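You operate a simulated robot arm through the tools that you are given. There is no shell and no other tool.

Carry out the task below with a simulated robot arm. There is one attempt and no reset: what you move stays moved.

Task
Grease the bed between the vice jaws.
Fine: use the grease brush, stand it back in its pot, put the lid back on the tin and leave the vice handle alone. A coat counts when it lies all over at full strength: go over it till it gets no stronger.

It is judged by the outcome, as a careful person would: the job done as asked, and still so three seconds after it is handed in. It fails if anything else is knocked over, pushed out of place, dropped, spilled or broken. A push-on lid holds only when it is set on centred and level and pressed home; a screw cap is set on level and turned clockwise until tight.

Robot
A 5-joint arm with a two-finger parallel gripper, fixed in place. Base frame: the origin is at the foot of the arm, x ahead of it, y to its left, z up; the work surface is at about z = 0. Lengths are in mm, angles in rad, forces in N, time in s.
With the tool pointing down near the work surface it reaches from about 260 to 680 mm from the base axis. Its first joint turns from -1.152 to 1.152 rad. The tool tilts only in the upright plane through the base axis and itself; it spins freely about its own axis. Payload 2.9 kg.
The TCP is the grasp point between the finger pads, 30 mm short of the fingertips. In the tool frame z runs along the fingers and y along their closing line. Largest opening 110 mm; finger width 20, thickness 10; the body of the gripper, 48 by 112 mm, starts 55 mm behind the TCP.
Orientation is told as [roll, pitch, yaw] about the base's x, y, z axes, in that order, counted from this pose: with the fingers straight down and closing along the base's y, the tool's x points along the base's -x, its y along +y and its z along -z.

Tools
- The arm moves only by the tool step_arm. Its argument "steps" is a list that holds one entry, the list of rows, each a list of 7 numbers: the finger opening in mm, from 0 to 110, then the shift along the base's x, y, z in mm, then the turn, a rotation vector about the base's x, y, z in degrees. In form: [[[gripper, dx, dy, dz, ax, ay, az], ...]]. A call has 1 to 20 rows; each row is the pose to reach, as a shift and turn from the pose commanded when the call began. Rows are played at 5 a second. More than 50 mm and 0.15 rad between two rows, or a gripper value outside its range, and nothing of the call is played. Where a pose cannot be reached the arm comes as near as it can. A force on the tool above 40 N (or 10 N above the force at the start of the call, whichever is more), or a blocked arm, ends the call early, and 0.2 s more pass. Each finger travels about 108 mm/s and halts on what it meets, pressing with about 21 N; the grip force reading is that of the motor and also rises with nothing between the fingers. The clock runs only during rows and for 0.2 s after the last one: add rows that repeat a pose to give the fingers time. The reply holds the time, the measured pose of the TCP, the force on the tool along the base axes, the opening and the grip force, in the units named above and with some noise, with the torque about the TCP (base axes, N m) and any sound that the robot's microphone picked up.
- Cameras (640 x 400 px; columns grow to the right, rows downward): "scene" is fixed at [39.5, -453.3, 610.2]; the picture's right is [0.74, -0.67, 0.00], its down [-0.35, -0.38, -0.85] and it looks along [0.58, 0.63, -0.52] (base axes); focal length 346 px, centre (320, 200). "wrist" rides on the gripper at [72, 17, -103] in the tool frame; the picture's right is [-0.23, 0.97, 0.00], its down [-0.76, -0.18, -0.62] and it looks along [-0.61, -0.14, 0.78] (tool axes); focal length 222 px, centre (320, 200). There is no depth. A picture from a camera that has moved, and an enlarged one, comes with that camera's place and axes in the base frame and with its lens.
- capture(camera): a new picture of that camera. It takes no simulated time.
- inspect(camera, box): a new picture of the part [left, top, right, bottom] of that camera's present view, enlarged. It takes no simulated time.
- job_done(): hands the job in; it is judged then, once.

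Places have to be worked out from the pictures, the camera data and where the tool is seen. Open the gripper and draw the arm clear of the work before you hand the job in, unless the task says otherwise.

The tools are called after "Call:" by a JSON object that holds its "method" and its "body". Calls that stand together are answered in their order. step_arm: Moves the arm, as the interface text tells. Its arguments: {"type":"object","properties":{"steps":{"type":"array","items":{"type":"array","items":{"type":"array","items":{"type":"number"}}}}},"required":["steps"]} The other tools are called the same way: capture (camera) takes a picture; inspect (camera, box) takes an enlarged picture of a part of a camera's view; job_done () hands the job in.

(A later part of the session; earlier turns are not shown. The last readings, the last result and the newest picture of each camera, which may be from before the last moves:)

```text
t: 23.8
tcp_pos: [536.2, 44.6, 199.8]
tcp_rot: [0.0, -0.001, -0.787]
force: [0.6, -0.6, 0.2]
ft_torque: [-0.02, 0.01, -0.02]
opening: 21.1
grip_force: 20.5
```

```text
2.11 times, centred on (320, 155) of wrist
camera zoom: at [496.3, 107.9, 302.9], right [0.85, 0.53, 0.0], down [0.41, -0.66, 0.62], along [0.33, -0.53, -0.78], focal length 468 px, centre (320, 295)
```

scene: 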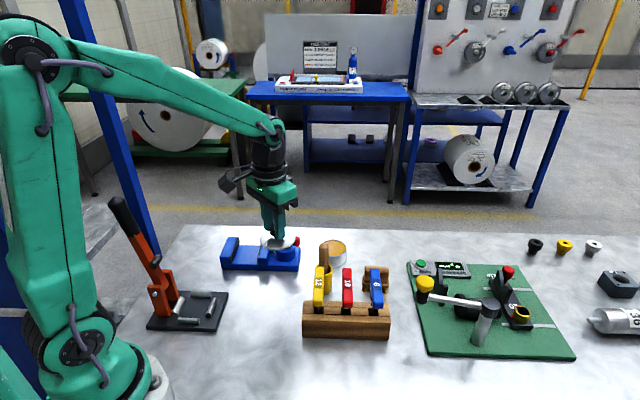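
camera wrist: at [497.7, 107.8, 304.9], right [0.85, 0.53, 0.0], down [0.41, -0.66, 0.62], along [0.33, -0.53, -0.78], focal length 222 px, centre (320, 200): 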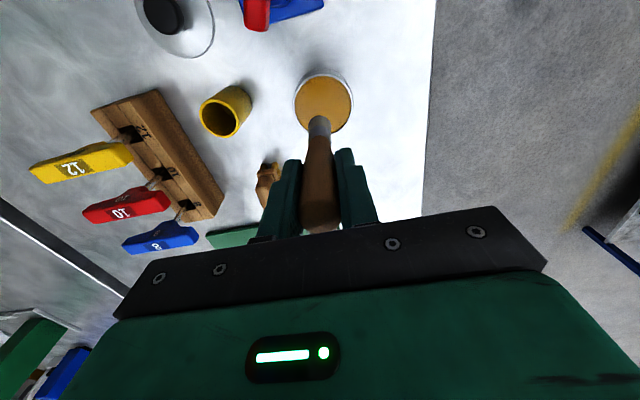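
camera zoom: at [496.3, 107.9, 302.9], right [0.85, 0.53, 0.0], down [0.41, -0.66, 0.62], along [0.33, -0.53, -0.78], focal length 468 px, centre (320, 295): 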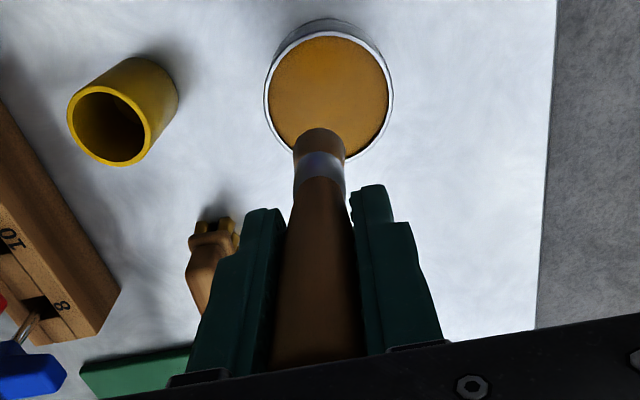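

The brush is loaded and now reaches about 84 mm below the TCP. I'll carry it high over the vice handle to the bed centre at (374, 186).

Call:
{"method": "step_arm", "body": {"steps": [[[10, 0, 0, 30, 0, 0, 0], [10, -27, 23.5, 35, 0, 0, 0], [10, -54, 47, 35, 0, 0, 0], [10, -81, 70.5, 35, 0, 0, 0], [10, -108, 94, 35, 0, 0, 0], [10, -135, 117.5, 35, 0, 0, 0], [10, -162, 140, 35, 0, 0, 0], [10, -162, 140, 0, 0, 0, 0], [10, -162, 140, -40, 0, 0, 0], [10, -162, 140, -40, 0, 0, 0]]]}}

Call:
{"method": "capture", "body": {"camera": "wrist"}}

Call:
{"method": "inspect", "body": {"camera": "scene", "box": [200, 200, 330, 280]}}

```text
t: 26.0
tcp_pos: [371.7, 183.7, 159.4]
tcp_rot: [0.0, 0.0, -0.785]
force: [-0.3, 0.7, -0.3]
ft_torque: [0.02, -0.02, 0.02]
opening: 21.1
grip_force: 20.7
```

```text
taken
camera wrist: at [333.2, 248.2, 263.0], right [0.85, 0.53, 0.0], down [0.41, -0.66, 0.62], along [0.33, -0.53, -0.78], focal length 222 px, centre (320, 200)
```

wrist: 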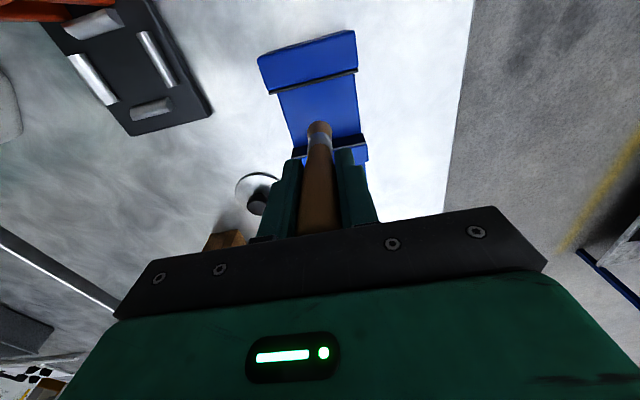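

```text
4.92 times, centred on (265, 240) of scene
camera zoom: at [39.5, -453.3, 610.2], right [0.74, -0.67, 0.0], down [-0.35, -0.38, -0.85], along [0.58, 0.63, -0.52], focal length 1706 px, centre (591, 3)
```

zoom: 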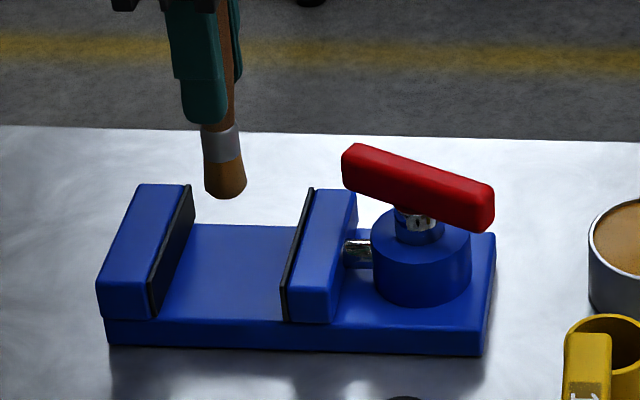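

Call:
{"method": "inspect", "body": {"camera": "wrist", "box": [240, 20, 400, 180]}}

```text
2.50 times, centred on (320, 100) of wrist
camera zoom: at [333.2, 248.2, 263.0], right [0.85, 0.53, 0.0], down [0.41, -0.66, 0.62], along [0.33, -0.53, -0.78], focal length 555 px, centre (320, 450)
```

zoom: 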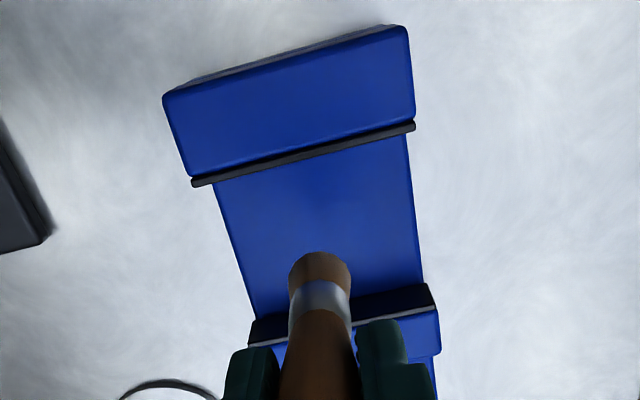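

The bed spans u −167..−99, v 355.5..435.5, consistent across views, and the brush is at u −133, v 393. I'll lower it close to the bed and then feel for contact.

Call:
{"method": "step_arm", "body": {"steps": [[[10, 0, 0, -25, 0, 0, 0], [10, 0, 0, -45, 0, 0, 0], [10, 0, 0, -53, 0, 0, 0], [10, 0, 0, -53, 0, 0, 0]]]}}

Call:
{"method": "inspect", "body": {"camera": "scene", "box": [210, 215, 310, 280]}}

Call:
{"method": "inspect", "body": {"camera": "wrist", "box": [240, 20, 400, 180]}}

```text
t: 27.0
tcp_pos: [373.7, 184.4, 105.0]
tcp_rot: [0.002, 0.0, -0.785]
force: [-0.9, -0.3, -0.7]
ft_torque: [-0.01, 0.0, -0.01]
opening: 21.2
grip_force: 21.4
```

```text
6.15 times, centred on (260, 248) of scene
camera zoom: at [39.5, -453.3, 610.2], right [0.74, -0.67, 0.0], down [-0.35, -0.38, -0.85], along [0.58, 0.63, -0.52], focal length 2132 px, centre (689, -92)
```

zoom: 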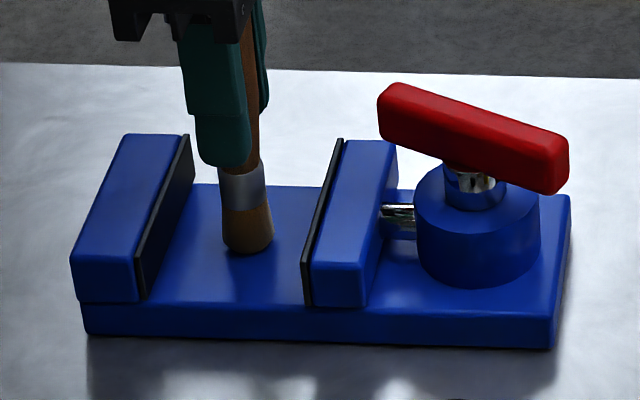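

```text
2.50 times, centred on (320, 100) of wrist
camera zoom: at [333.9, 248.0, 209.9], right [0.85, 0.53, 0.0], down [0.41, -0.66, 0.62], along [0.33, -0.53, -0.78], focal length 555 px, centre (320, 450)
```

zoom: 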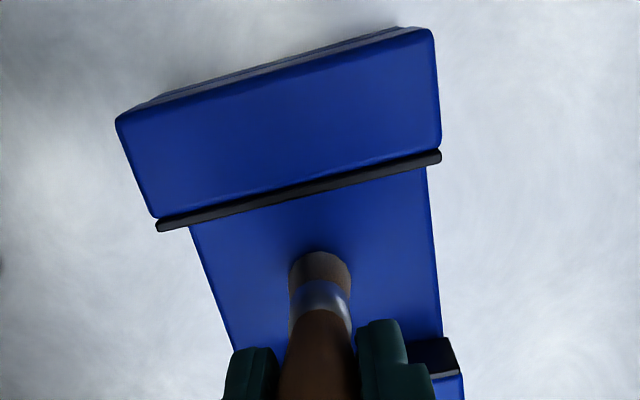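

Call:
{"method": "step_arm", "body": {"steps": [[[10, 0, 0, -2, 0, 0, 0], [10, 0, 0, -4, 0, 0, 0], [10, 0, 0, -4, 0, 0, 0]]]}}

Call:
{"method": "inspect", "body": {"camera": "scene", "box": [230, 235, 270, 260]}}

```text
t: 27.8
tcp_pos: [375.0, 185.1, 101.6]
tcp_rot: [0.003, -0.002, -0.786]
force: [0.8, -0.3, 18.4]
ft_torque: [-0.08, 0.04, 0.04]
opening: 21.3
grip_force: 21.0
```

```text
16.00 times, centred on (250, 248) of scene
camera zoom: at [39.4, -453.4, 610.2], right [0.74, -0.67, 0.0], down [-0.35, -0.38, -0.85], along [0.58, 0.63, -0.52], focal length 5544 px, centre (1440, -560)
```

zoom: 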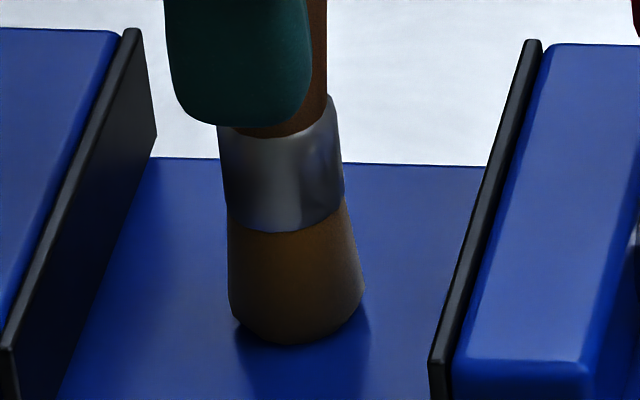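

There is firm contact at z≈101.6. I'll ease off about 1 mm for a lighter touch, then make a short test stroke along v.

Call:
{"method": "step_arm", "body": {"steps": [[[10, 0, 0, 1, 0, 0, 0], [10, 0, 0, 1, 0, 0, 0]]]}}

Call:
{"method": "step_arm", "body": {"steps": [[[10, 5, 5, 0, 0, 0, 0], [10, 10, 10, 0, 0, 0, 0], [10, 15, 15, 0, 0, 0, 0], [10, 15, 15, 0, 0, 0, 0]]]}}

Call:
{"method": "inspect", "body": {"camera": "scene", "box": [210, 215, 310, 280]}}

Call:
{"method": "inspect", "body": {"camera": "wrist", "box": [240, 20, 400, 180]}}

```text
t: 28.4
tcp_pos: [373.6, 184.2, 102.3]
tcp_rot: [0.0, 0.001, -0.785]
force: [1.9, -0.3, 11.3]
ft_torque: [-0.03, -0.13, 0.0]
opening: 21.0
grip_force: 20.6
```

```text
t: 29.4
tcp_pos: [388.2, 200.0, 102.1]
tcp_rot: [0.0, -0.001, -0.785]
force: [-2.4, -1.9, 5.8]
ft_torque: [-0.15, 0.12, -0.01]
opening: 21.3
grip_force: 21.2
```

```text
6.15 times, centred on (260, 248) of scene
camera zoom: at [39.5, -453.4, 610.2], right [0.74, -0.67, 0.0], down [-0.35, -0.38, -0.85], along [0.58, 0.63, -0.52], focal length 2132 px, centre (689, -92)
```

zoom: 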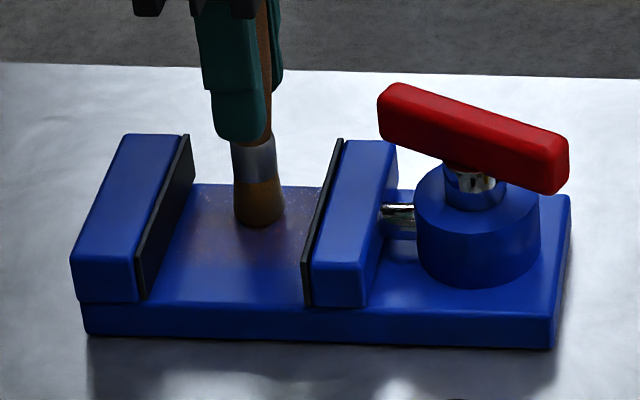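

```text
2.50 times, centred on (320, 100) of wrist
camera zoom: at [349.6, 262.3, 206.4], right [0.85, 0.53, 0.0], down [0.41, -0.66, 0.62], along [0.33, -0.53, -0.78], focal length 555 px, centre (320, 450)
```

zoom: 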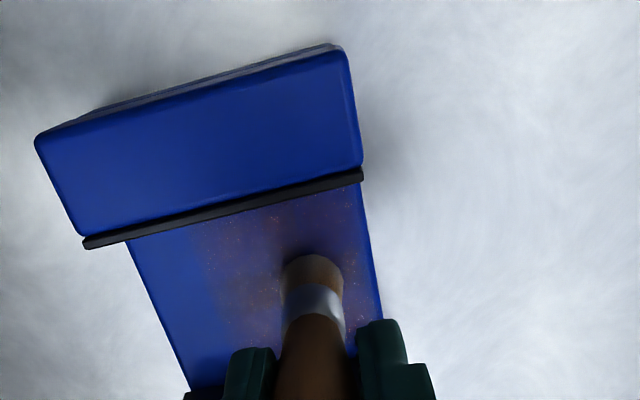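

Grease is going on faintly over a broad patch. Now I'll make systematic strokes along v, working from the middle toward the movable jaw.

Call:
{"method": "step_arm", "body": {"steps": [[[10, 10.1, 10.1, 0, 0, 0, 0], [10, -2.3, -2.3, 0, 0, 0, 0], [10, -14.6, -14.6, 0, 0, 0, 0], [10, -27, -27, 0, 0, 0, 0], [10, -39.4, -39.4, 0, 0, 0, 0], [10, -33.7, -45.1, 0, 0, 0, 0], [10, -21.3, -32.7, 0, 0, 0, 0], [10, -8.9, -20.3, 0, 0, 0, 0], [10, 3.4, -8, 0, 0, 0, 0], [10, 15.8, 4.4, 0, 0, 0, 0], [10, 21.4, -1.2, 0, 0, 0, 0], [10, 9, -13.6, 0, 0, 0, 0], [10, -3.3, -25.9, 0, 0, 0, 0], [10, -15.7, -38.3, 0, 0, 0, 0], [10, -28.1, -50.7, 0, 0, 0, 0], [10, -23.5, -55.3, 0, 0, 0, 0], [10, -11.1, -42.9, 0, 0, 0, 0], [10, 1.3, -30.5, 0, 0, 0, 0], [10, 13.6, -18.2, 0, 0, 0, 0], [10, 26, -5.8, 0, 0, 0, 0]]]}}

Call:
{"method": "inspect", "body": {"camera": "scene", "box": [210, 215, 310, 280]}}

Call:
{"method": "inspect", "body": {"camera": "wrist", "box": [200, 20, 400, 180]}}

```text
t: 33.6
tcp_pos: [415.8, 192.8, 102.6]
tcp_rot: [0.001, -0.002, -0.785]
force: [0.3, 0.4, 0.1]
ft_torque: [-0.03, 0.02, -0.06]
opening: 21.0
grip_force: 20.9
```

```text
6.15 times, centred on (260, 248) of scene
camera zoom: at [39.5, -453.4, 610.2], right [0.74, -0.67, 0.0], down [-0.35, -0.38, -0.85], along [0.58, 0.63, -0.52], focal length 2132 px, centre (689, -92)
```

zoom: 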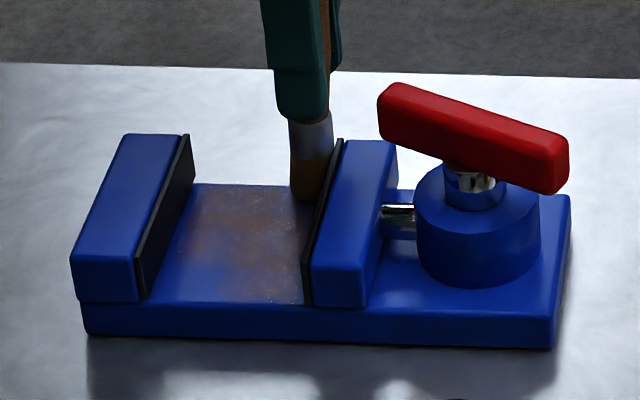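

```text
2.50 times, centred on (300, 100) of wrist
camera zoom: at [376.0, 256.5, 206.9], right [0.85, 0.53, 0.0], down [0.41, -0.66, 0.62], along [0.33, -0.53, -0.78], focal length 555 px, centre (370, 450)
```

zoom: 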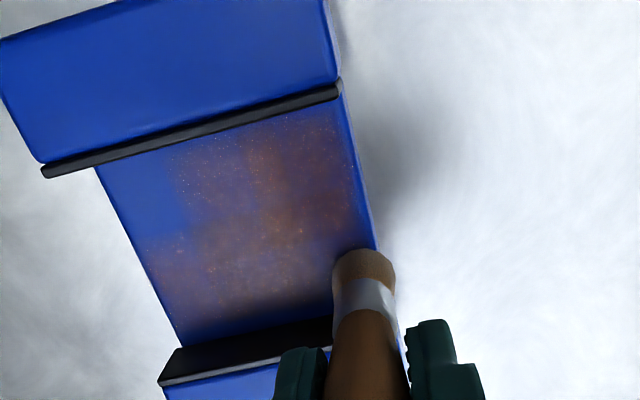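

The coat is building on the movable-jaw half but still light, and the contact force has dropped to zero. I'll go 1 mm lower and cover the fixed-jaw half.

Call:
{"method": "step_arm", "body": {"steps": [[[10, -10.6, 10.6, -1, 0, 0, 0], [10, -21.9, 21.9, -1, 0, 0, 0], [10, -34.3, 9.5, -1, 0, 0, 0], [10, -46.7, -2.8, -1, 0, 0, 0], [10, -59, -15.2, -1, 0, 0, 0], [10, -71.4, -27.6, -1, 0, 0, 0], [10, -77.1, -21.9, -1, 0, 0, 0], [10, -64.7, -9.5, -1, 0, 0, 0], [10, -52.3, 2.8, -1, 0, 0, 0], [10, -39.9, 15.2, -1, 0, 0, 0], [10, -27.6, 27.6, -1, 0, 0, 0], [10, -32.5, 32.5, -1, 0, 0, 0], [10, -44.9, 20.2, -1, 0, 0, 0], [10, -57.3, 7.8, -1, 0, 0, 0], [10, -69.6, -4.6, -1, 0, 0, 0], [10, -82, -17, -1, 0, 0, 0], [10, -61.9, -12.4, -1, 0, 0, 0], [10, -49.5, 0, -1, 0, 0, 0], [10, -37.1, 12.4, -1, 0, 0, 0], [10, -24.7, 24.7, -1, 0, 0, 0]]]}}

Call:
{"method": "inspect", "body": {"camera": "scene", "box": [210, 215, 310, 280]}}

Call:
{"method": "inspect", "body": {"camera": "wrist", "box": [200, 20, 400, 180]}}

```text
t: 37.8
tcp_pos: [390.4, 217.9, 101.3]
tcp_rot: [0.002, -0.001, -0.786]
force: [-0.1, -0.1, 0.1]
ft_torque: [0.02, 0.0, 0.01]
opening: 20.8
grip_force: 20.8
```

```text
6.15 times, centred on (260, 248) of scene
camera zoom: at [39.5, -453.3, 610.2], right [0.74, -0.67, 0.0], down [-0.35, -0.38, -0.85], along [0.58, 0.63, -0.52], focal length 2132 px, centre (689, -92)
```

zoom: 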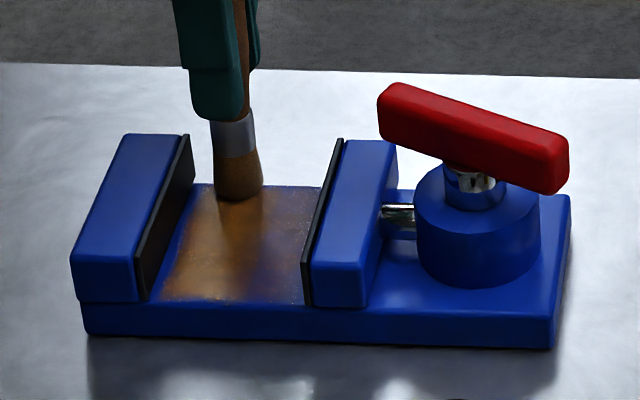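

```text
2.50 times, centred on (300, 100) of wrist
camera zoom: at [351.0, 281.6, 205.7], right [0.85, 0.53, 0.0], down [0.41, -0.66, 0.62], along [0.33, -0.53, -0.78], focal length 555 px, centre (370, 450)
```

zoom: 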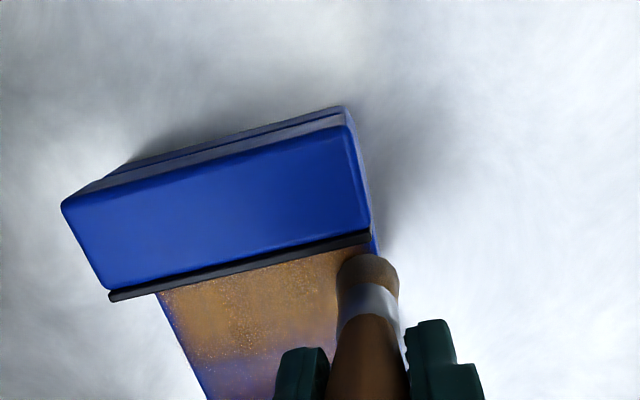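

The fixed-jaw half has taken a strong coat. Now the same over the movable-jaw half, half a millimetre lower.

Call:
{"method": "step_arm", "body": {"steps": [[[10, 8.5, -8.5, -0.6, 0, 0, 0], [10, -3.9, -20.9, -0.6, 0, 0, 0], [10, -16.3, -33.2, -0.6, 0, 0, 0], [10, -28.6, -45.6, -0.6, 0, 0, 0], [10, -41, -58, -0.6, 0, 0, 0], [10, -35.4, -63.6, -0.6, 0, 0, 0], [10, -23, -51.3, -0.6, 0, 0, 0], [10, -10.6, -38.9, -0.6, 0, 0, 0], [10, 1.8, -26.5, -0.6, 0, 0, 0], [10, 14.1, -14.1, -0.6, 0, 0, 0], [10, 19.8, -19.8, -0.6, 0, 0, 0], [10, 7.4, -32.2, -0.6, 0, 0, 0], [10, -4.9, -44.5, -0.6, 0, 0, 0], [10, -17.3, -56.9, -0.6, 0, 0, 0], [10, -29.7, -69.3, -0.6, 0, 0, 0], [10, -24.7, -74.2, -0.6, 0, 0, 0], [10, -12.4, -61.9, -0.6, 0, 0, 0], [10, 0, -49.5, -0.6, 0, 0, 0], [10, 12.4, -37.1, -0.6, 0, 0, 0], [10, 24.7, -24.7, -0.6, 0, 0, 0]]]}}

Call:
{"method": "inspect", "body": {"camera": "scene", "box": [210, 215, 310, 280]}}

Call:
{"method": "inspect", "body": {"camera": "wrist", "box": [200, 20, 400, 180]}}

```text
t: 42.0
tcp_pos: [415.6, 194.3, 102.0]
tcp_rot: [0.0, 0.0, -0.785]
force: [1.0, -1.3, 0.1]
ft_torque: [-0.01, -0.02, 0.02]
opening: 20.9
grip_force: 20.6
```

```text
6.15 times, centred on (260, 248) of scene
camera zoom: at [39.5, -453.3, 610.2], right [0.74, -0.67, 0.0], down [-0.35, -0.38, -0.85], along [0.58, 0.63, -0.52], focal length 2132 px, centre (689, -92)
```

zoom: 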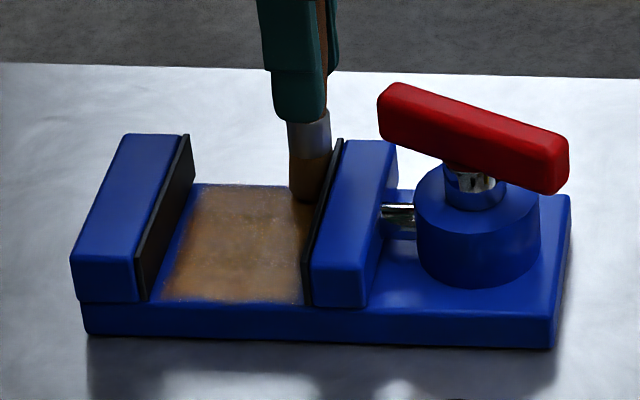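

```text
2.50 times, centred on (300, 100) of wrist
camera zoom: at [375.2, 258.0, 205.3], right [0.85, 0.53, 0.0], down [0.41, -0.66, 0.62], along [0.33, -0.53, -0.78], focal length 555 px, centre (370, 450)
```

zoom: 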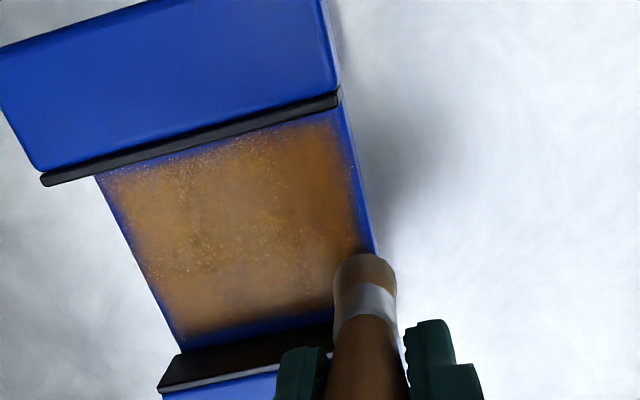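

The coat is building but is thinner along the borders, and contact force reads about zero here. I'll check contact by lowering slightly.

Call:
{"method": "step_arm", "body": {"steps": [[[10, 0, 0, -0.5, 0, 0, 0], [10, 0, 0, -0.5, 0, 0, 0]]]}}

Call:
{"method": "step_arm", "body": {"steps": [[[10, -14, -14, 0, 0, 0, 0], [10, -28, -28, 0, 0, 0, 0], [10, -28, -28, 0, 0, 0, 0]]]}}

Call:
{"method": "inspect", "body": {"camera": "scene", "box": [230, 230, 290, 268]}}

Call:
{"method": "inspect", "body": {"camera": "wrist", "box": [240, 60, 400, 200]}}

```text
t: 42.6
tcp_pos: [414.4, 194.2, 100.4]
tcp_rot: [0.0, 0.0, -0.786]
force: [0.2, 0.9, -0.1]
ft_torque: [0.0, -0.02, 0.02]
opening: 20.7
grip_force: 20.8
```

```text
t: 43.4
tcp_pos: [386.5, 166.7, 102.2]
tcp_rot: [0.0, -0.001, -0.786]
force: [-1.1, 2.4, -0.1]
ft_torque: [0.1, 0.11, 0.02]
opening: 20.1
grip_force: 21.0
```

```text
10.53 times, centred on (260, 249) of scene
camera zoom: at [39.5, -453.3, 610.2], right [0.74, -0.67, 0.0], down [-0.35, -0.38, -0.85], along [0.58, 0.63, -0.52], focal length 3647 px, centre (952, -316)
```

zoom: 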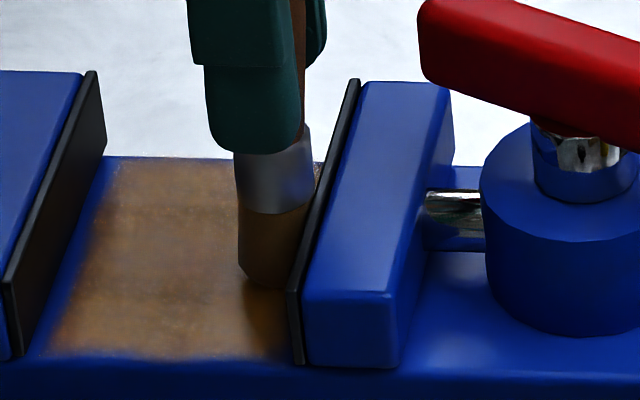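

```text
2.86 times, centred on (320, 130) of wrist
camera zoom: at [347.6, 228.6, 206.0], right [0.85, 0.53, 0.0], down [0.41, -0.66, 0.62], along [0.33, -0.53, -0.78], focal length 635 px, centre (320, 400)
```

zoom: 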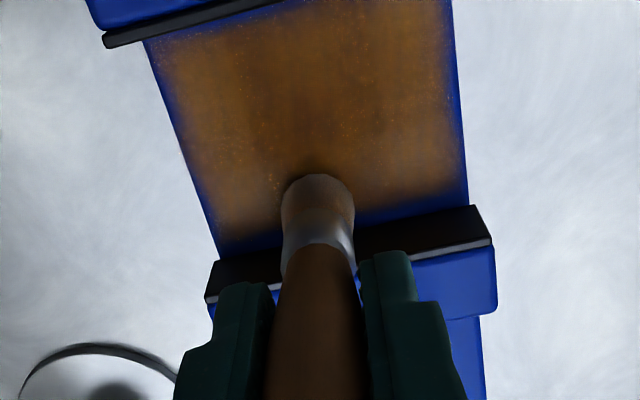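

The brush now rubs the movable jaw pad sideways (about 2.5 N), so this is the near limit in u, but vertical force is still about zero. I'll step off the pad 1 mm and lower until I feel light contact.

Call:
{"method": "step_arm", "body": {"steps": [[[10, -1, 1, -0.7, 0, 0, 0], [10, -1, 1, -0.7, 0, 0, 0]]]}}

Call:
{"method": "step_arm", "body": {"steps": [[[10, 0, 0, -0.8, 0, 0, 0], [10, 0, 0, -0.8, 0, 0, 0]]]}}

```text
t: 44.0
tcp_pos: [386.2, 167.0, 101.0]
tcp_rot: [0.0, 0.0, -0.784]
force: [1.1, 0.3, -0.4]
ft_torque: [0.0, 0.0, 0.0]
opening: 20.4
grip_force: 21.0
```

```text
t: 44.6
tcp_pos: [387.0, 167.0, 99.9]
tcp_rot: [-0.001, 0.0, -0.784]
force: [-1.4, -0.2, 3.5]
ft_torque: [-0.01, 0.04, -0.01]
opening: 20.4
grip_force: 21.1
```

I have light contact again at 3.5 N. Next comes a pass round the perimeter, close to both jaws and out to the open edges, then back through the middle.

Call:
{"method": "step_arm", "body": {"steps": [[[10, -12, -12, 0, 0, 0, 0], [10, -23.3, -23.3, 0, 0, 0, 0], [10, -34.6, -12, 0, 0, 0, 0], [10, -46, -0.7, 0, 0, 0, 0], [10, -56.6, 9.9, 0, 0, 0, 0], [10, -43.1, 23.3, 0, 0, 0, 0], [10, -29.7, 36.8, 0, 0, 0, 0], [10, -16.3, 50.2, 0, 0, 0, 0], [10, -2.4, 64.1, 0, 0, 0, 0], [10, 8.2, 53.5, 0, 0, 0, 0], [10, 19.5, 42.1, 0, 0, 0, 0], [10, 30.8, 30.8, 0, 0, 0, 0], [10, 17, 17, 0, 0, 0, 0], [10, 3.5, 3.5, 0, 0, 0, 0], [10, -9.9, -9.9, 0, 0, 0, 0], [10, -23.3, -23.3, 0, 0, 0, 0], [10, -34.6, -12, 0, 0, 0, 0], [10, -21.2, 1.4, 0, 0, 0, 0], [10, -7.8, 14.8, 0, 0, 0, 0], [10, 5.7, 28.3, 0, 0, 0, 0]]]}}

Call:
{"method": "inspect", "body": {"camera": "scene", "box": [220, 225, 290, 270]}}

Call:
{"method": "inspect", "body": {"camera": "wrist", "box": [220, 20, 400, 180]}}

```text
t: 48.8
tcp_pos: [388.8, 195.4, 98.6]
tcp_rot: [-0.001, 0.0, -0.786]
force: [-1.1, -1.7, 4.5]
ft_torque: [-0.14, 0.02, 0.01]
opening: 19.8
grip_force: 21.7
```

```text
8.89 times, centred on (255, 248) of scene
camera zoom: at [39.5, -453.4, 610.2], right [0.74, -0.67, 0.0], down [-0.35, -0.38, -0.85], along [0.58, 0.63, -0.52], focal length 3080 px, centre (898, -222)
```

zoom: 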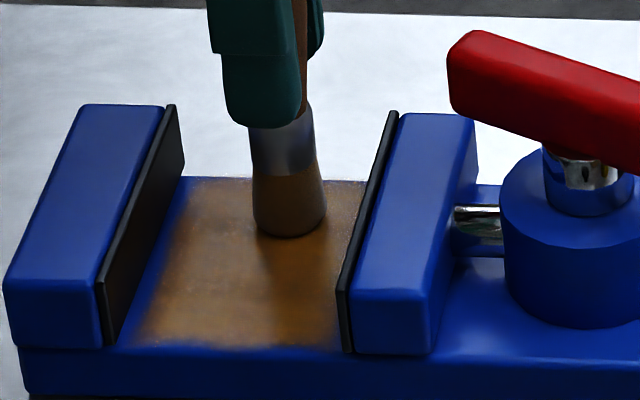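

```text
2.50 times, centred on (310, 100) of wrist
camera zoom: at [351.4, 258.5, 202.7], right [0.85, 0.53, 0.0], down [0.41, -0.66, 0.62], along [0.33, -0.53, -0.78], focal length 555 px, centre (345, 450)
```

zoom: 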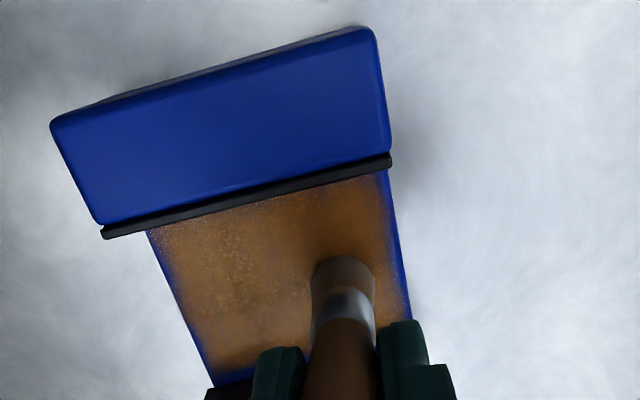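

The coat is now broad with good colour, thinner near the rims, and the brush may be running dry. I'll lift it, go back over the handle to the tin, and reload it with a light touch.

Call:
{"method": "step_arm", "body": {"steps": [[[10, 0, 0, 40, 0, 0, 0], [10, 0, 0, 85, 0, 0, 0], [10, 0, 0, 130, 0, 0, 0], [10, 29, -30, 130, 0, 0, 0], [10, 59, -60, 130, 0, 0, 0], [10, 88, -90, 130, 0, 0, 0], [10, 118, -120, 130, 0, 0, 0], [10, 147, -150, 130, 0, 0, 0], [10, 147, -150, 95, 0, 0, 0], [10, 147, -150, 60, 0, 0, 0], [10, 147, -150, 60, 0, 0, 0]]]}}

Call:
{"method": "inspect", "body": {"camera": "wrist", "box": [256, 60, 384, 250]}}

Call:
{"method": "inspect", "body": {"camera": "scene", "box": [290, 190, 390, 265]}}

Call:
{"method": "inspect", "body": {"camera": "scene", "box": [210, 215, 310, 280]}}

```text
t: 51.2
tcp_pos: [538.2, 44.0, 160.4]
tcp_rot: [0.0, -0.001, -0.785]
force: [0.1, 0.2, -0.2]
ft_torque: [-0.03, 0.0, -0.01]
opening: 19.5
grip_force: 21.0
```

```text
2.11 times, centred on (320, 155) of wrist
camera zoom: at [499.2, 108.1, 264.0], right [0.85, 0.53, 0.0], down [0.41, -0.66, 0.62], along [0.33, -0.53, -0.78], focal length 468 px, centre (320, 295)
```

zoom: 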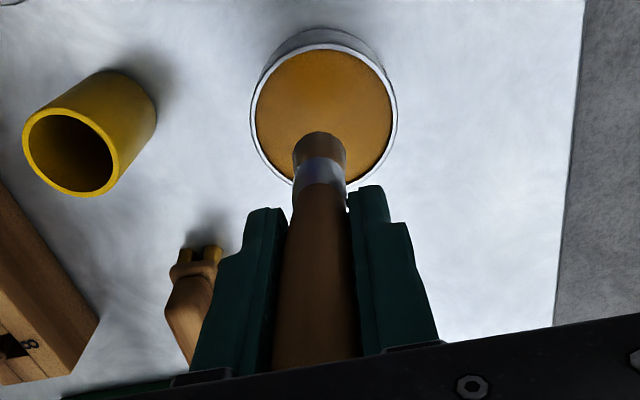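

```text
5.33 times, centred on (340, 228) of scene
camera zoom: at [39.5, -453.3, 610.2], right [0.74, -0.67, 0.0], down [-0.35, -0.38, -0.85], along [0.58, 0.63, -0.52], focal length 1848 px, centre (213, 53)
```

zoom: 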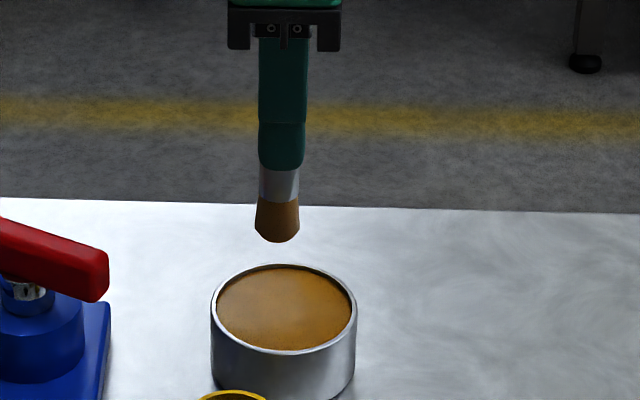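

```text
6.15 times, centred on (260, 248) of scene
camera zoom: at [39.5, -453.3, 610.2], right [0.74, -0.67, 0.0], down [-0.35, -0.38, -0.85], along [0.58, 0.63, -0.52], focal length 2132 px, centre (689, -92)
```

zoom: 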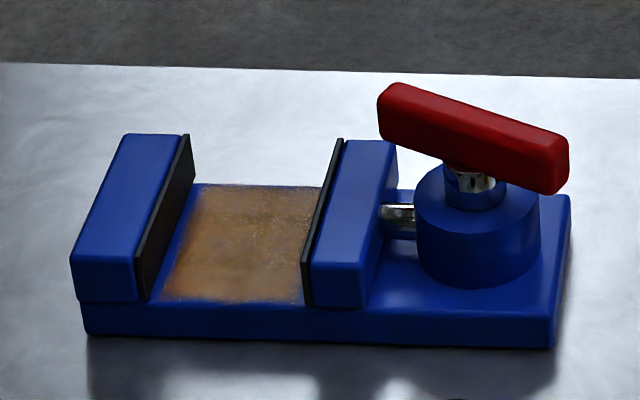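

The brush reaches about 81 mm below the TCP, so grease contact should come near TCP z≈117. I'll lower to just above that and then touch gently.

Call:
{"method": "step_arm", "body": {"steps": [[[10, 0, 0, -20, 0, 0, 0], [10, 0, 0, -38, 0, 0, 0], [10, 0, 0, -40, 0, 0, 0], [10, 0, 0, -40, 0, 0, 0]]]}}

Call:
{"method": "step_arm", "body": {"steps": [[[10, 0, 0, -1, 0, 0, 0], [10, 0, 0, -1.5, 0, 0, 0], [10, 0, 0, -1.5, 0, 0, 0]]]}}

Call:
{"method": "inspect", "body": {"camera": "scene", "box": [300, 220, 380, 270]}}

```text
t: 52.2
tcp_pos: [538.3, 43.6, 118.8]
tcp_rot: [0.0, 0.001, -0.785]
force: [-0.4, 0.2, -0.7]
ft_torque: [-0.02, 0.01, 0.0]
opening: 19.4
grip_force: 20.8
```

```text
t: 53.0
tcp_pos: [538.2, 45.5, 117.6]
tcp_rot: [0.001, -0.001, -0.786]
force: [-0.4, -0.8, -0.4]
ft_torque: [0.0, -0.03, 0.0]
opening: 19.6
grip_force: 20.6
```

```text
8.00 times, centred on (340, 245) of scene
camera zoom: at [39.5, -453.3, 610.2], right [0.74, -0.67, 0.0], down [-0.35, -0.38, -0.85], along [0.58, 0.63, -0.52], focal length 2772 px, centre (160, -160)
```

zoom: 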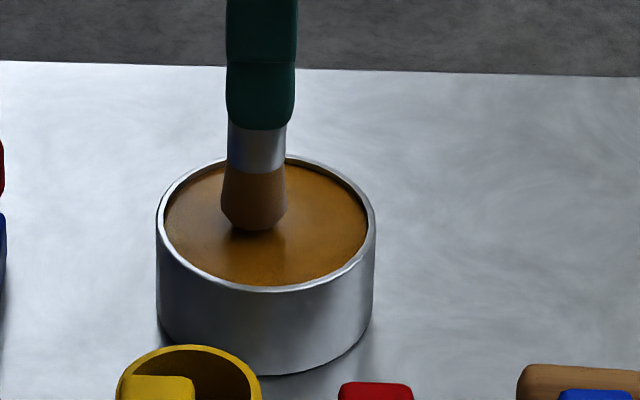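

The bristles are just above the grease with no contact yet. I'll lower a little more.

Call:
{"method": "step_arm", "body": {"steps": [[[10, 0, 0, -1, 0, 0, 0], [10, 0, 0, -1.5, 0, 0, 0], [10, 0, 0, -1.5, 0, 0, 0]]]}}

Call:
{"method": "inspect", "body": {"camera": "scene", "box": [300, 220, 380, 270]}}

```text
t: 53.8
tcp_pos: [538.0, 44.8, 116.3]
tcp_rot: [0.0, 0.0, -0.785]
force: [0.2, 0.5, 0.1]
ft_torque: [0.02, 0.02, 0.0]
opening: 19.4
grip_force: 21.3
```

```text
8.00 times, centred on (340, 245) of scene
camera zoom: at [39.5, -453.3, 610.2], right [0.74, -0.67, 0.0], down [-0.35, -0.38, -0.85], along [0.58, 0.63, -0.52], focal length 2772 px, centre (160, -160)
```

zoom: 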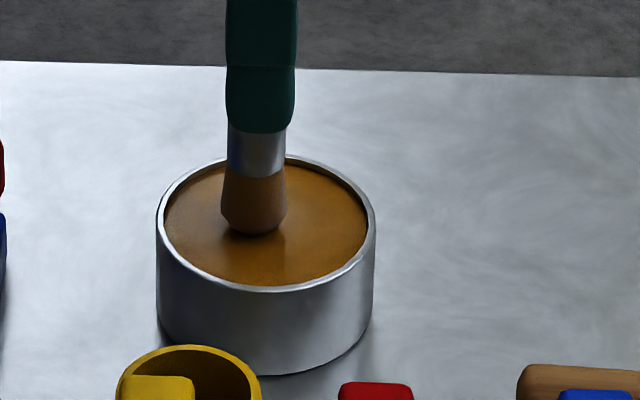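

Call:
{"method": "step_arm", "body": {"steps": [[[10, 0, 0, -1, 0, 0, 0], [10, 0, 0, -2, 0, 0, 0], [10, 0, 0, -2, 0, 0, 0]]]}}

Call:
{"method": "inspect", "body": {"camera": "scene", "box": [300, 220, 380, 270]}}

```text
t: 54.6
tcp_pos: [538.9, 44.7, 114.3]
tcp_rot: [0.0, 0.0, -0.787]
force: [-0.3, 0.1, -0.1]
ft_torque: [0.03, 0.03, 0.03]
opening: 19.8
grip_force: 21.0
```

```text
8.00 times, centred on (340, 245) of scene
camera zoom: at [39.5, -453.3, 610.2], right [0.74, -0.67, 0.0], down [-0.35, -0.38, -0.85], along [0.58, 0.63, -0.52], focal length 2772 px, centre (160, -160)
```

zoom: 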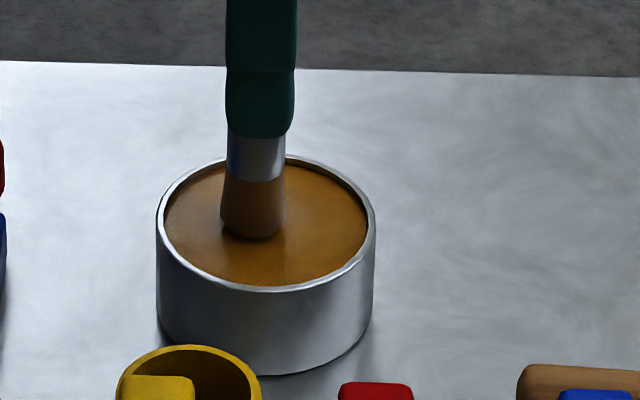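

Colour and force are still unchanged, so I'll keep easing down.

Call:
{"method": "step_arm", "body": {"steps": [[[10, 0, 0, -1, 0, 0, 0], [10, 0, 0, -2, 0, 0, 0], [10, 0, 0, -2, 0, 0, 0]]]}}

Call:
{"method": "inspect", "body": {"camera": "scene", "box": [300, 220, 380, 270]}}

```text
t: 55.4
tcp_pos: [537.8, 44.3, 113.2]
tcp_rot: [0.002, -0.002, -0.785]
force: [-2.9, 0.6, 14.2]
ft_torque: [0.08, 0.19, 0.0]
opening: 19.8
grip_force: 20.9
```

```text
8.00 times, centred on (340, 245) of scene
camera zoom: at [39.4, -453.3, 610.2], right [0.74, -0.67, 0.0], down [-0.35, -0.38, -0.85], along [0.58, 0.63, -0.52], focal length 2772 px, centre (160, -160)
```

zoom: 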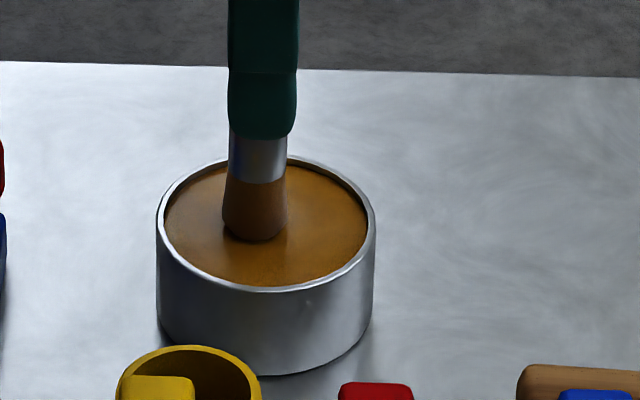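

It is in contact now at 14 N and the bristles are darkening. I'll ease half a millimetre and dwell to load.

Call:
{"method": "step_arm", "body": {"steps": [[[10, 0, 0, 0.5, 0, 0, 0], [10, 4, 0, 0.5, 0, 0, 0], [10, 0, 4, 0.5, 0, 0, 0], [10, -4, 0, 0.5, 0, 0, 0], [10, 0, -4, 0.5, 0, 0, 0], [10, 0, 0, 0.5, 0, 0, 0]]]}}

Call:
{"method": "inspect", "body": {"camera": "scene", "box": [300, 220, 380, 270]}}

```text
t: 56.8
tcp_pos: [539.5, 44.4, 112.1]
tcp_rot: [0.0, 0.001, -0.785]
force: [0.4, -2.2, 6.1]
ft_torque: [-0.17, -0.09, 0.0]
opening: 19.8
grip_force: 21.0
```

```text
8.00 times, centred on (340, 245) of scene
camera zoom: at [39.4, -453.4, 610.2], right [0.74, -0.67, 0.0], down [-0.35, -0.38, -0.85], along [0.58, 0.63, -0.52], focal length 2772 px, centre (160, -160)
```

zoom: 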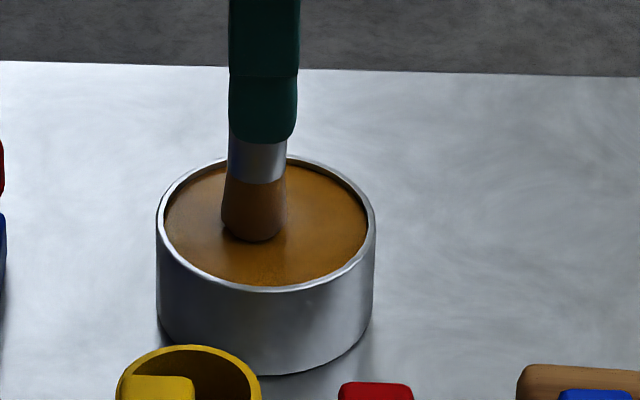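

The brush is reloaded. Heading back over the handle to the bed centre, stopping just above contact height (bed contact is now expected near TCP z≈95.5).

Call:
{"method": "step_arm", "body": {"steps": [[[10, 0, 0, 10, 0, 0, 0], [10, 0, 0, 45, 0, 0, 0], [10, 0, 0, 85, 0, 0, 0], [10, -5, 4, 118, 0, 0, 0], [10, -37, 31, 118, 0, 0, 0], [10, -69, 59, 118, 0, 0, 0], [10, -101, 86, 118, 0, 0, 0], [10, -133, 114, 118, 0, 0, 0], [10, -164.5, 140.5, 118, 0, 0, 0], [10, -164.5, 140.5, 75, 0, 0, 0], [10, -164.5, 140.5, 35, 0, 0, 0], [10, -164.5, 140.5, 0, 0, 0, 0], [10, -164.5, 140.5, -13, 0, 0, 0], [10, -164.5, 140.5, -13, 0, 0, 0]]]}}

Call:
{"method": "inspect", "body": {"camera": "scene", "box": [210, 215, 310, 280]}}

```text
t: 59.8
tcp_pos: [374.4, 185.9, 99.7]
tcp_rot: [0.0, 0.0, -0.787]
force: [-0.3, 0.6, 0.1]
ft_torque: [0.01, 0.05, -0.02]
opening: 19.4
grip_force: 21.0
```

```text
6.15 times, centred on (260, 248) of scene
camera zoom: at [39.5, -453.3, 610.2], right [0.74, -0.67, 0.0], down [-0.35, -0.38, -0.85], along [0.58, 0.63, -0.52], focal length 2132 px, centre (689, -92)
```

zoom: 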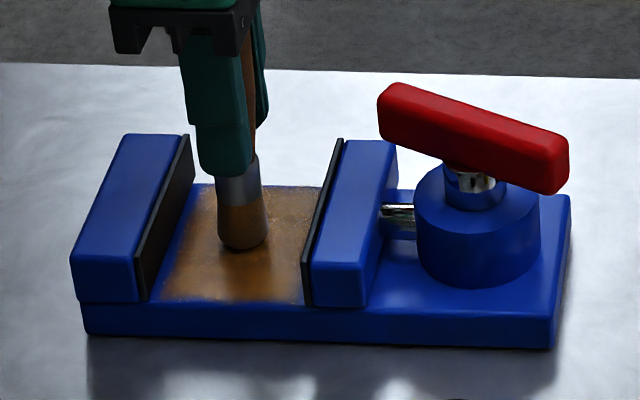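

Call:
{"method": "step_arm", "body": {"steps": [[[10, 0, 0, -1, 0, 0, 0], [10, 0, 0, -2, 0, 0, 0], [10, 0, 0, -2, 0, 0, 0]]]}}

Call:
{"method": "step_arm", "body": {"steps": [[[10, 0, 0, -0.7, 0, 0, 0], [10, 0, 0, -1, 0, 0, 0], [10, 0, 0, -1, 0, 0, 0]]]}}

```text
t: 60.6
tcp_pos: [374.2, 186.3, 97.0]
tcp_rot: [0.001, 0.001, -0.785]
force: [-0.1, 0.2, -0.4]
ft_torque: [0.02, 0.01, 0.01]
opening: 19.3
grip_force: 21.1
```

```text
t: 61.4
tcp_pos: [374.3, 186.1, 97.1]
tcp_rot: [-0.001, 0.002, -0.786]
force: [-0.3, -0.1, 4.1]
ft_torque: [-0.03, 0.06, 0.01]
opening: 19.7
grip_force: 21.2
```

Light contact at 4 N with a loaded brush. I'll raster the fixed-jaw half now, out past the open edges.

Call:
{"method": "step_arm", "body": {"steps": [[[10, 4.2, 22.6, 0, 0, 0, 0], [10, 9.2, 44.5, 0, 0, 0, 0], [10, -4.1, 31.3, 0, 0, 0, 0], [10, -17.3, 18, 0, 0, 0, 0], [10, -30.6, 4.8, 0, 0, 0, 0], [10, -43.8, -8.5, 0, 0, 0, 0], [10, -38.5, -13.8, 0, 0, 0, 0], [10, -25.3, -0.5, 0, 0, 0, 0], [10, -12, 12.7, 0, 0, 0, 0], [10, 1.2, 26, 0, 0, 0, 0], [10, 14.5, 39.2, 0, 0, 0, 0], [10, 19.8, 33.9, 0, 0, 0, 0], [10, 6.5, 20.7, 0, 0, 0, 0], [10, -6.7, 7.4, 0, 0, 0, 0], [10, -20, -5.8, 0, 0, 0, 0], [10, -33.2, -19.1, 0, 0, 0, 0], [10, -27.6, -24.7, 0, 0, 0, 0], [10, -14.3, -11.5, 0, 0, 0, 0], [10, -1.1, 1.8, 0, 0, 0, 0], [10, 12.2, 15, 0, 0, 0, 0]]]}}

Call:
{"method": "inspect", "body": {"camera": "scene", "box": [210, 215, 310, 280]}}

Call:
{"method": "inspect", "body": {"camera": "wrist", "box": [220, 20, 400, 180]}}

```text
t: 65.6
tcp_pos: [387.5, 201.6, 97.8]
tcp_rot: [0.0, 0.0, -0.786]
force: [-1.1, -0.9, 1.3]
ft_torque: [-0.05, 0.0, -0.01]
opening: 19.6
grip_force: 20.5
```

```text
6.15 times, centred on (260, 248) of scene
camera zoom: at [39.5, -453.4, 610.2], right [0.74, -0.67, 0.0], down [-0.35, -0.38, -0.85], along [0.58, 0.63, -0.52], focal length 2132 px, centre (689, -92)
```

zoom: 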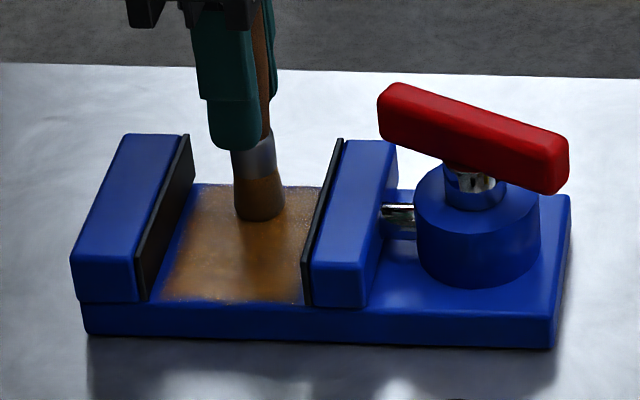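

```text
2.50 times, centred on (310, 100) of wrist
camera zoom: at [348.2, 264.8, 200.5], right [0.85, 0.53, 0.0], down [0.41, -0.66, 0.62], along [0.33, -0.53, -0.78], focal length 555 px, centre (345, 450)
```

zoom: 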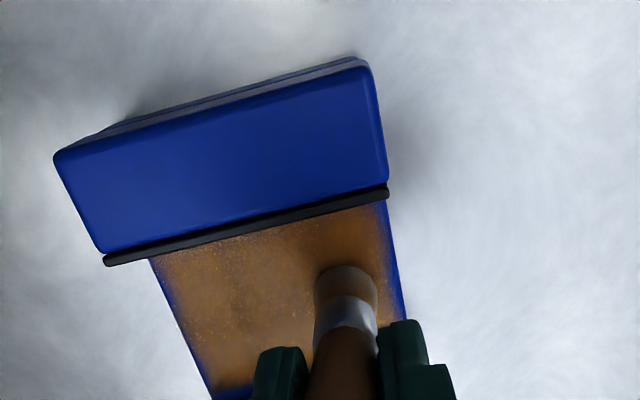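

The fixed-jaw half looks solid. Next is the movable-jaw half, with a double pass along the jaw.

Call:
{"method": "step_arm", "body": {"steps": [[[10, 13.4, 13.4, -0.4, 0, 0, 0], [10, 19.1, 7.8, -0.4, 0, 0, 0], [10, 5.7, -5.7, -0.4, 0, 0, 0], [10, -7.4, -18.7, -0.4, 0, 0, 0], [10, -20.5, -31.8, -0.4, 0, 0, 0], [10, -33.9, -45.3, -0.4, 0, 0, 0], [10, -28.3, -50.9, -0.4, 0, 0, 0], [10, -14.8, -37.5, -0.4, 0, 0, 0], [10, -1.8, -24.4, -0.4, 0, 0, 0], [10, 11.3, -11.3, -0.4, 0, 0, 0], [10, 24.7, 2.1, -0.4, 0, 0, 0], [10, 30.1, -3.2, -0.4, 0, 0, 0], [10, 16.6, -16.6, -0.4, 0, 0, 0], [10, 3.5, -29.7, -0.4, 0, 0, 0], [10, -9.5, -42.8, -0.4, 0, 0, 0], [10, -23, -56.2, -0.4, 0, 0, 0], [10, -9.5, -42.8, -0.4, 0, 0, 0], [10, 3.5, -29.7, -0.4, 0, 0, 0], [10, 16.6, -16.6, -0.4, 0, 0, 0], [10, 30.1, -3.2, -0.4, 0, 0, 0]]]}}

Call:
{"method": "inspect", "body": {"camera": "scene", "box": [210, 215, 310, 280]}}

Call:
{"method": "inspect", "body": {"camera": "wrist", "box": [200, 0, 400, 180]}}

```text
t: 69.8
tcp_pos: [416.8, 196.1, 96.9]
tcp_rot: [0.0, 0.001, -0.786]
force: [-1.1, 0.8, -0.7]
ft_torque: [0.06, 0.13, 0.0]
opening: 19.6
grip_force: 21.0
```

```text
6.15 times, centred on (260, 248) of scene
camera zoom: at [39.5, -453.4, 610.2], right [0.74, -0.67, 0.0], down [-0.35, -0.38, -0.85], along [0.58, 0.63, -0.52], focal length 2132 px, centre (689, -92)
```

zoom: 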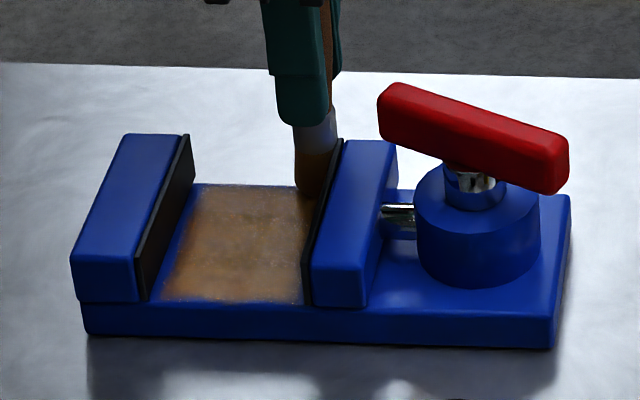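

```text
2.22 times, centred on (300, 90) of wrist
camera zoom: at [377.8, 259.8, 200.5], right [0.85, 0.53, 0.0], down [0.41, -0.66, 0.62], along [0.33, -0.53, -0.78], focal length 494 px, centre (364, 444)
```

zoom: 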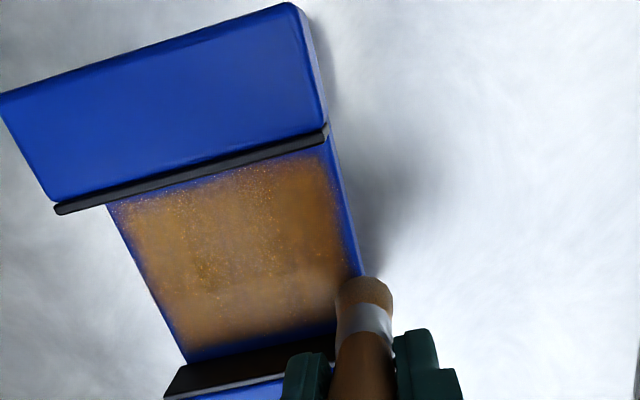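

The coat now looks even across the bed. I'll lift the brush clear and take a close reference picture of the coat so I can tell whether another pass still strengthens it.

Call:
{"method": "step_arm", "body": {"steps": [[[10, 0, 0, 20, 0, 0, 0], [10, 0, 0, 60, 0, 0, 0], [10, 0, 0, 100, 0, 0, 0], [10, 0, 0, 100, 0, 0, 0]]]}}

Call:
{"method": "inspect", "body": {"camera": "scene", "box": [225, 235, 275, 268]}}

Call:
{"method": "inspect", "body": {"camera": "wrist", "box": [220, 30, 400, 160]}}

```text
t: 70.8
tcp_pos: [417.4, 196.7, 196.2]
tcp_rot: [0.001, 0.0, -0.786]
force: [-0.6, 0.2, -0.2]
ft_torque: [0.04, 0.0, -0.01]
opening: 19.8
grip_force: 20.6
```

```text
12.12 times, centred on (250, 252) of scene
camera zoom: at [39.5, -453.3, 610.2], right [0.74, -0.67, 0.0], down [-0.35, -0.38, -0.85], along [0.58, 0.63, -0.52], focal length 4200 px, centre (1168, -424)
```

zoom: 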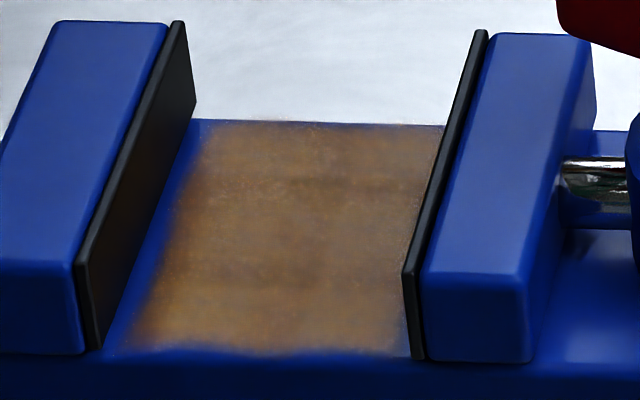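

```text
3.08 times, centred on (310, 95) of wrist
camera zoom: at [377.6, 260.0, 300.9], right [0.85, 0.53, 0.0], down [0.41, -0.66, 0.62], along [0.33, -0.53, -0.78], focal length 684 px, centre (351, 523)
```

zoom: 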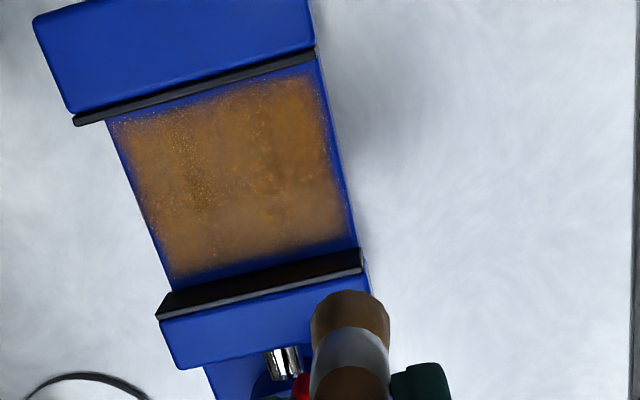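

This is my reference view. I'll reload the brush and make another full pass to see whether the coat still deepens.

Call:
{"method": "step_arm", "body": {"steps": [[[10, 0, 0, 34, 0, 0, 0], [10, 24, -30, 34, 0, 0, 0], [10, 48, -61, 34, 0, 0, 0], [10, 73, -91, 34, 0, 0, 0], [10, 97, -122, 34, 0, 0, 0], [10, 120.5, -152, 34, 0, 0, 0], [10, 120.5, -152, -5, 0, 0, 0], [10, 120.5, -152, -45, 0, 0, 0], [10, 120.5, -152, -75, 0, 0, 0], [10, 120.5, -152, -80, 0, 0, 0], [10, 120.5, -152, -80, 0, 0, 0]]]}}

Call:
{"method": "step_arm", "body": {"steps": [[[10, 0, 0, -1, 0, 0, 0], [10, 0, 0, -2, 0, 0, 0], [10, 0, 0, -2, 0, 0, 0]]]}}

Call:
{"method": "inspect", "body": {"camera": "scene", "box": [300, 220, 380, 270]}}

```text
t: 73.2
tcp_pos: [538.3, 43.8, 116.9]
tcp_rot: [0.0, 0.0, -0.787]
force: [-0.1, 0.0, -1.2]
ft_torque: [-0.01, 0.01, -0.03]
opening: 19.3
grip_force: 20.8
```

```text
t: 74.0
tcp_pos: [538.7, 44.5, 113.6]
tcp_rot: [-0.001, -0.001, -0.787]
force: [-0.4, 0.2, -0.9]
ft_torque: [0.0, 0.01, 0.01]
opening: 19.4
grip_force: 20.6
```

```text
8.00 times, centred on (340, 245) of scene
camera zoom: at [39.5, -453.3, 610.2], right [0.74, -0.67, 0.0], down [-0.35, -0.38, -0.85], along [0.58, 0.63, -0.52], focal length 2772 px, centre (160, -160)
```

zoom: 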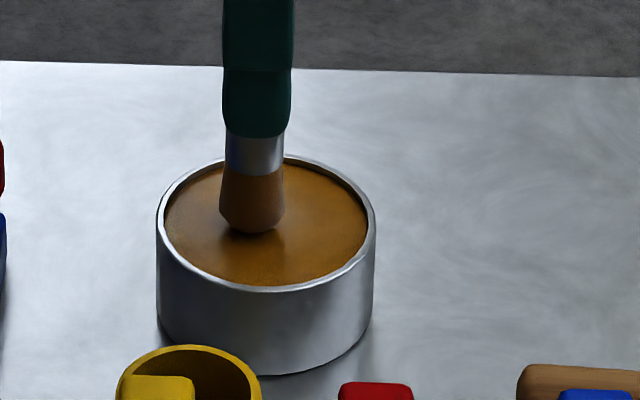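

The bristles still sit a few millimetres above contact, as before. I'll lower in small steps.

Call:
{"method": "step_arm", "body": {"steps": [[[10, 0, 0, -1, 0, 0, 0], [10, 0, 0, -2, 0, 0, 0], [10, 0, 0, -2, 0, 0, 0]]]}}

Call:
{"method": "step_arm", "body": {"steps": [[[10, 0, 0, -1, 0, 0, 0], [10, 0, 0, -1, 0, 0, 0]]]}}

```text
t: 74.8
tcp_pos: [536.7, 44.6, 111.7]
tcp_rot: [0.0, 0.001, -0.785]
force: [-1.4, 0.5, -0.8]
ft_torque: [0.02, 0.01, 0.0]
opening: 19.7
grip_force: 20.8
```

```text
t: 75.4
tcp_pos: [536.8, 44.9, 111.7]
tcp_rot: [-0.001, 0.001, -0.785]
force: [0.5, -0.5, 1.4]
ft_torque: [-0.03, -0.02, -0.01]
opening: 19.5
grip_force: 21.3
```

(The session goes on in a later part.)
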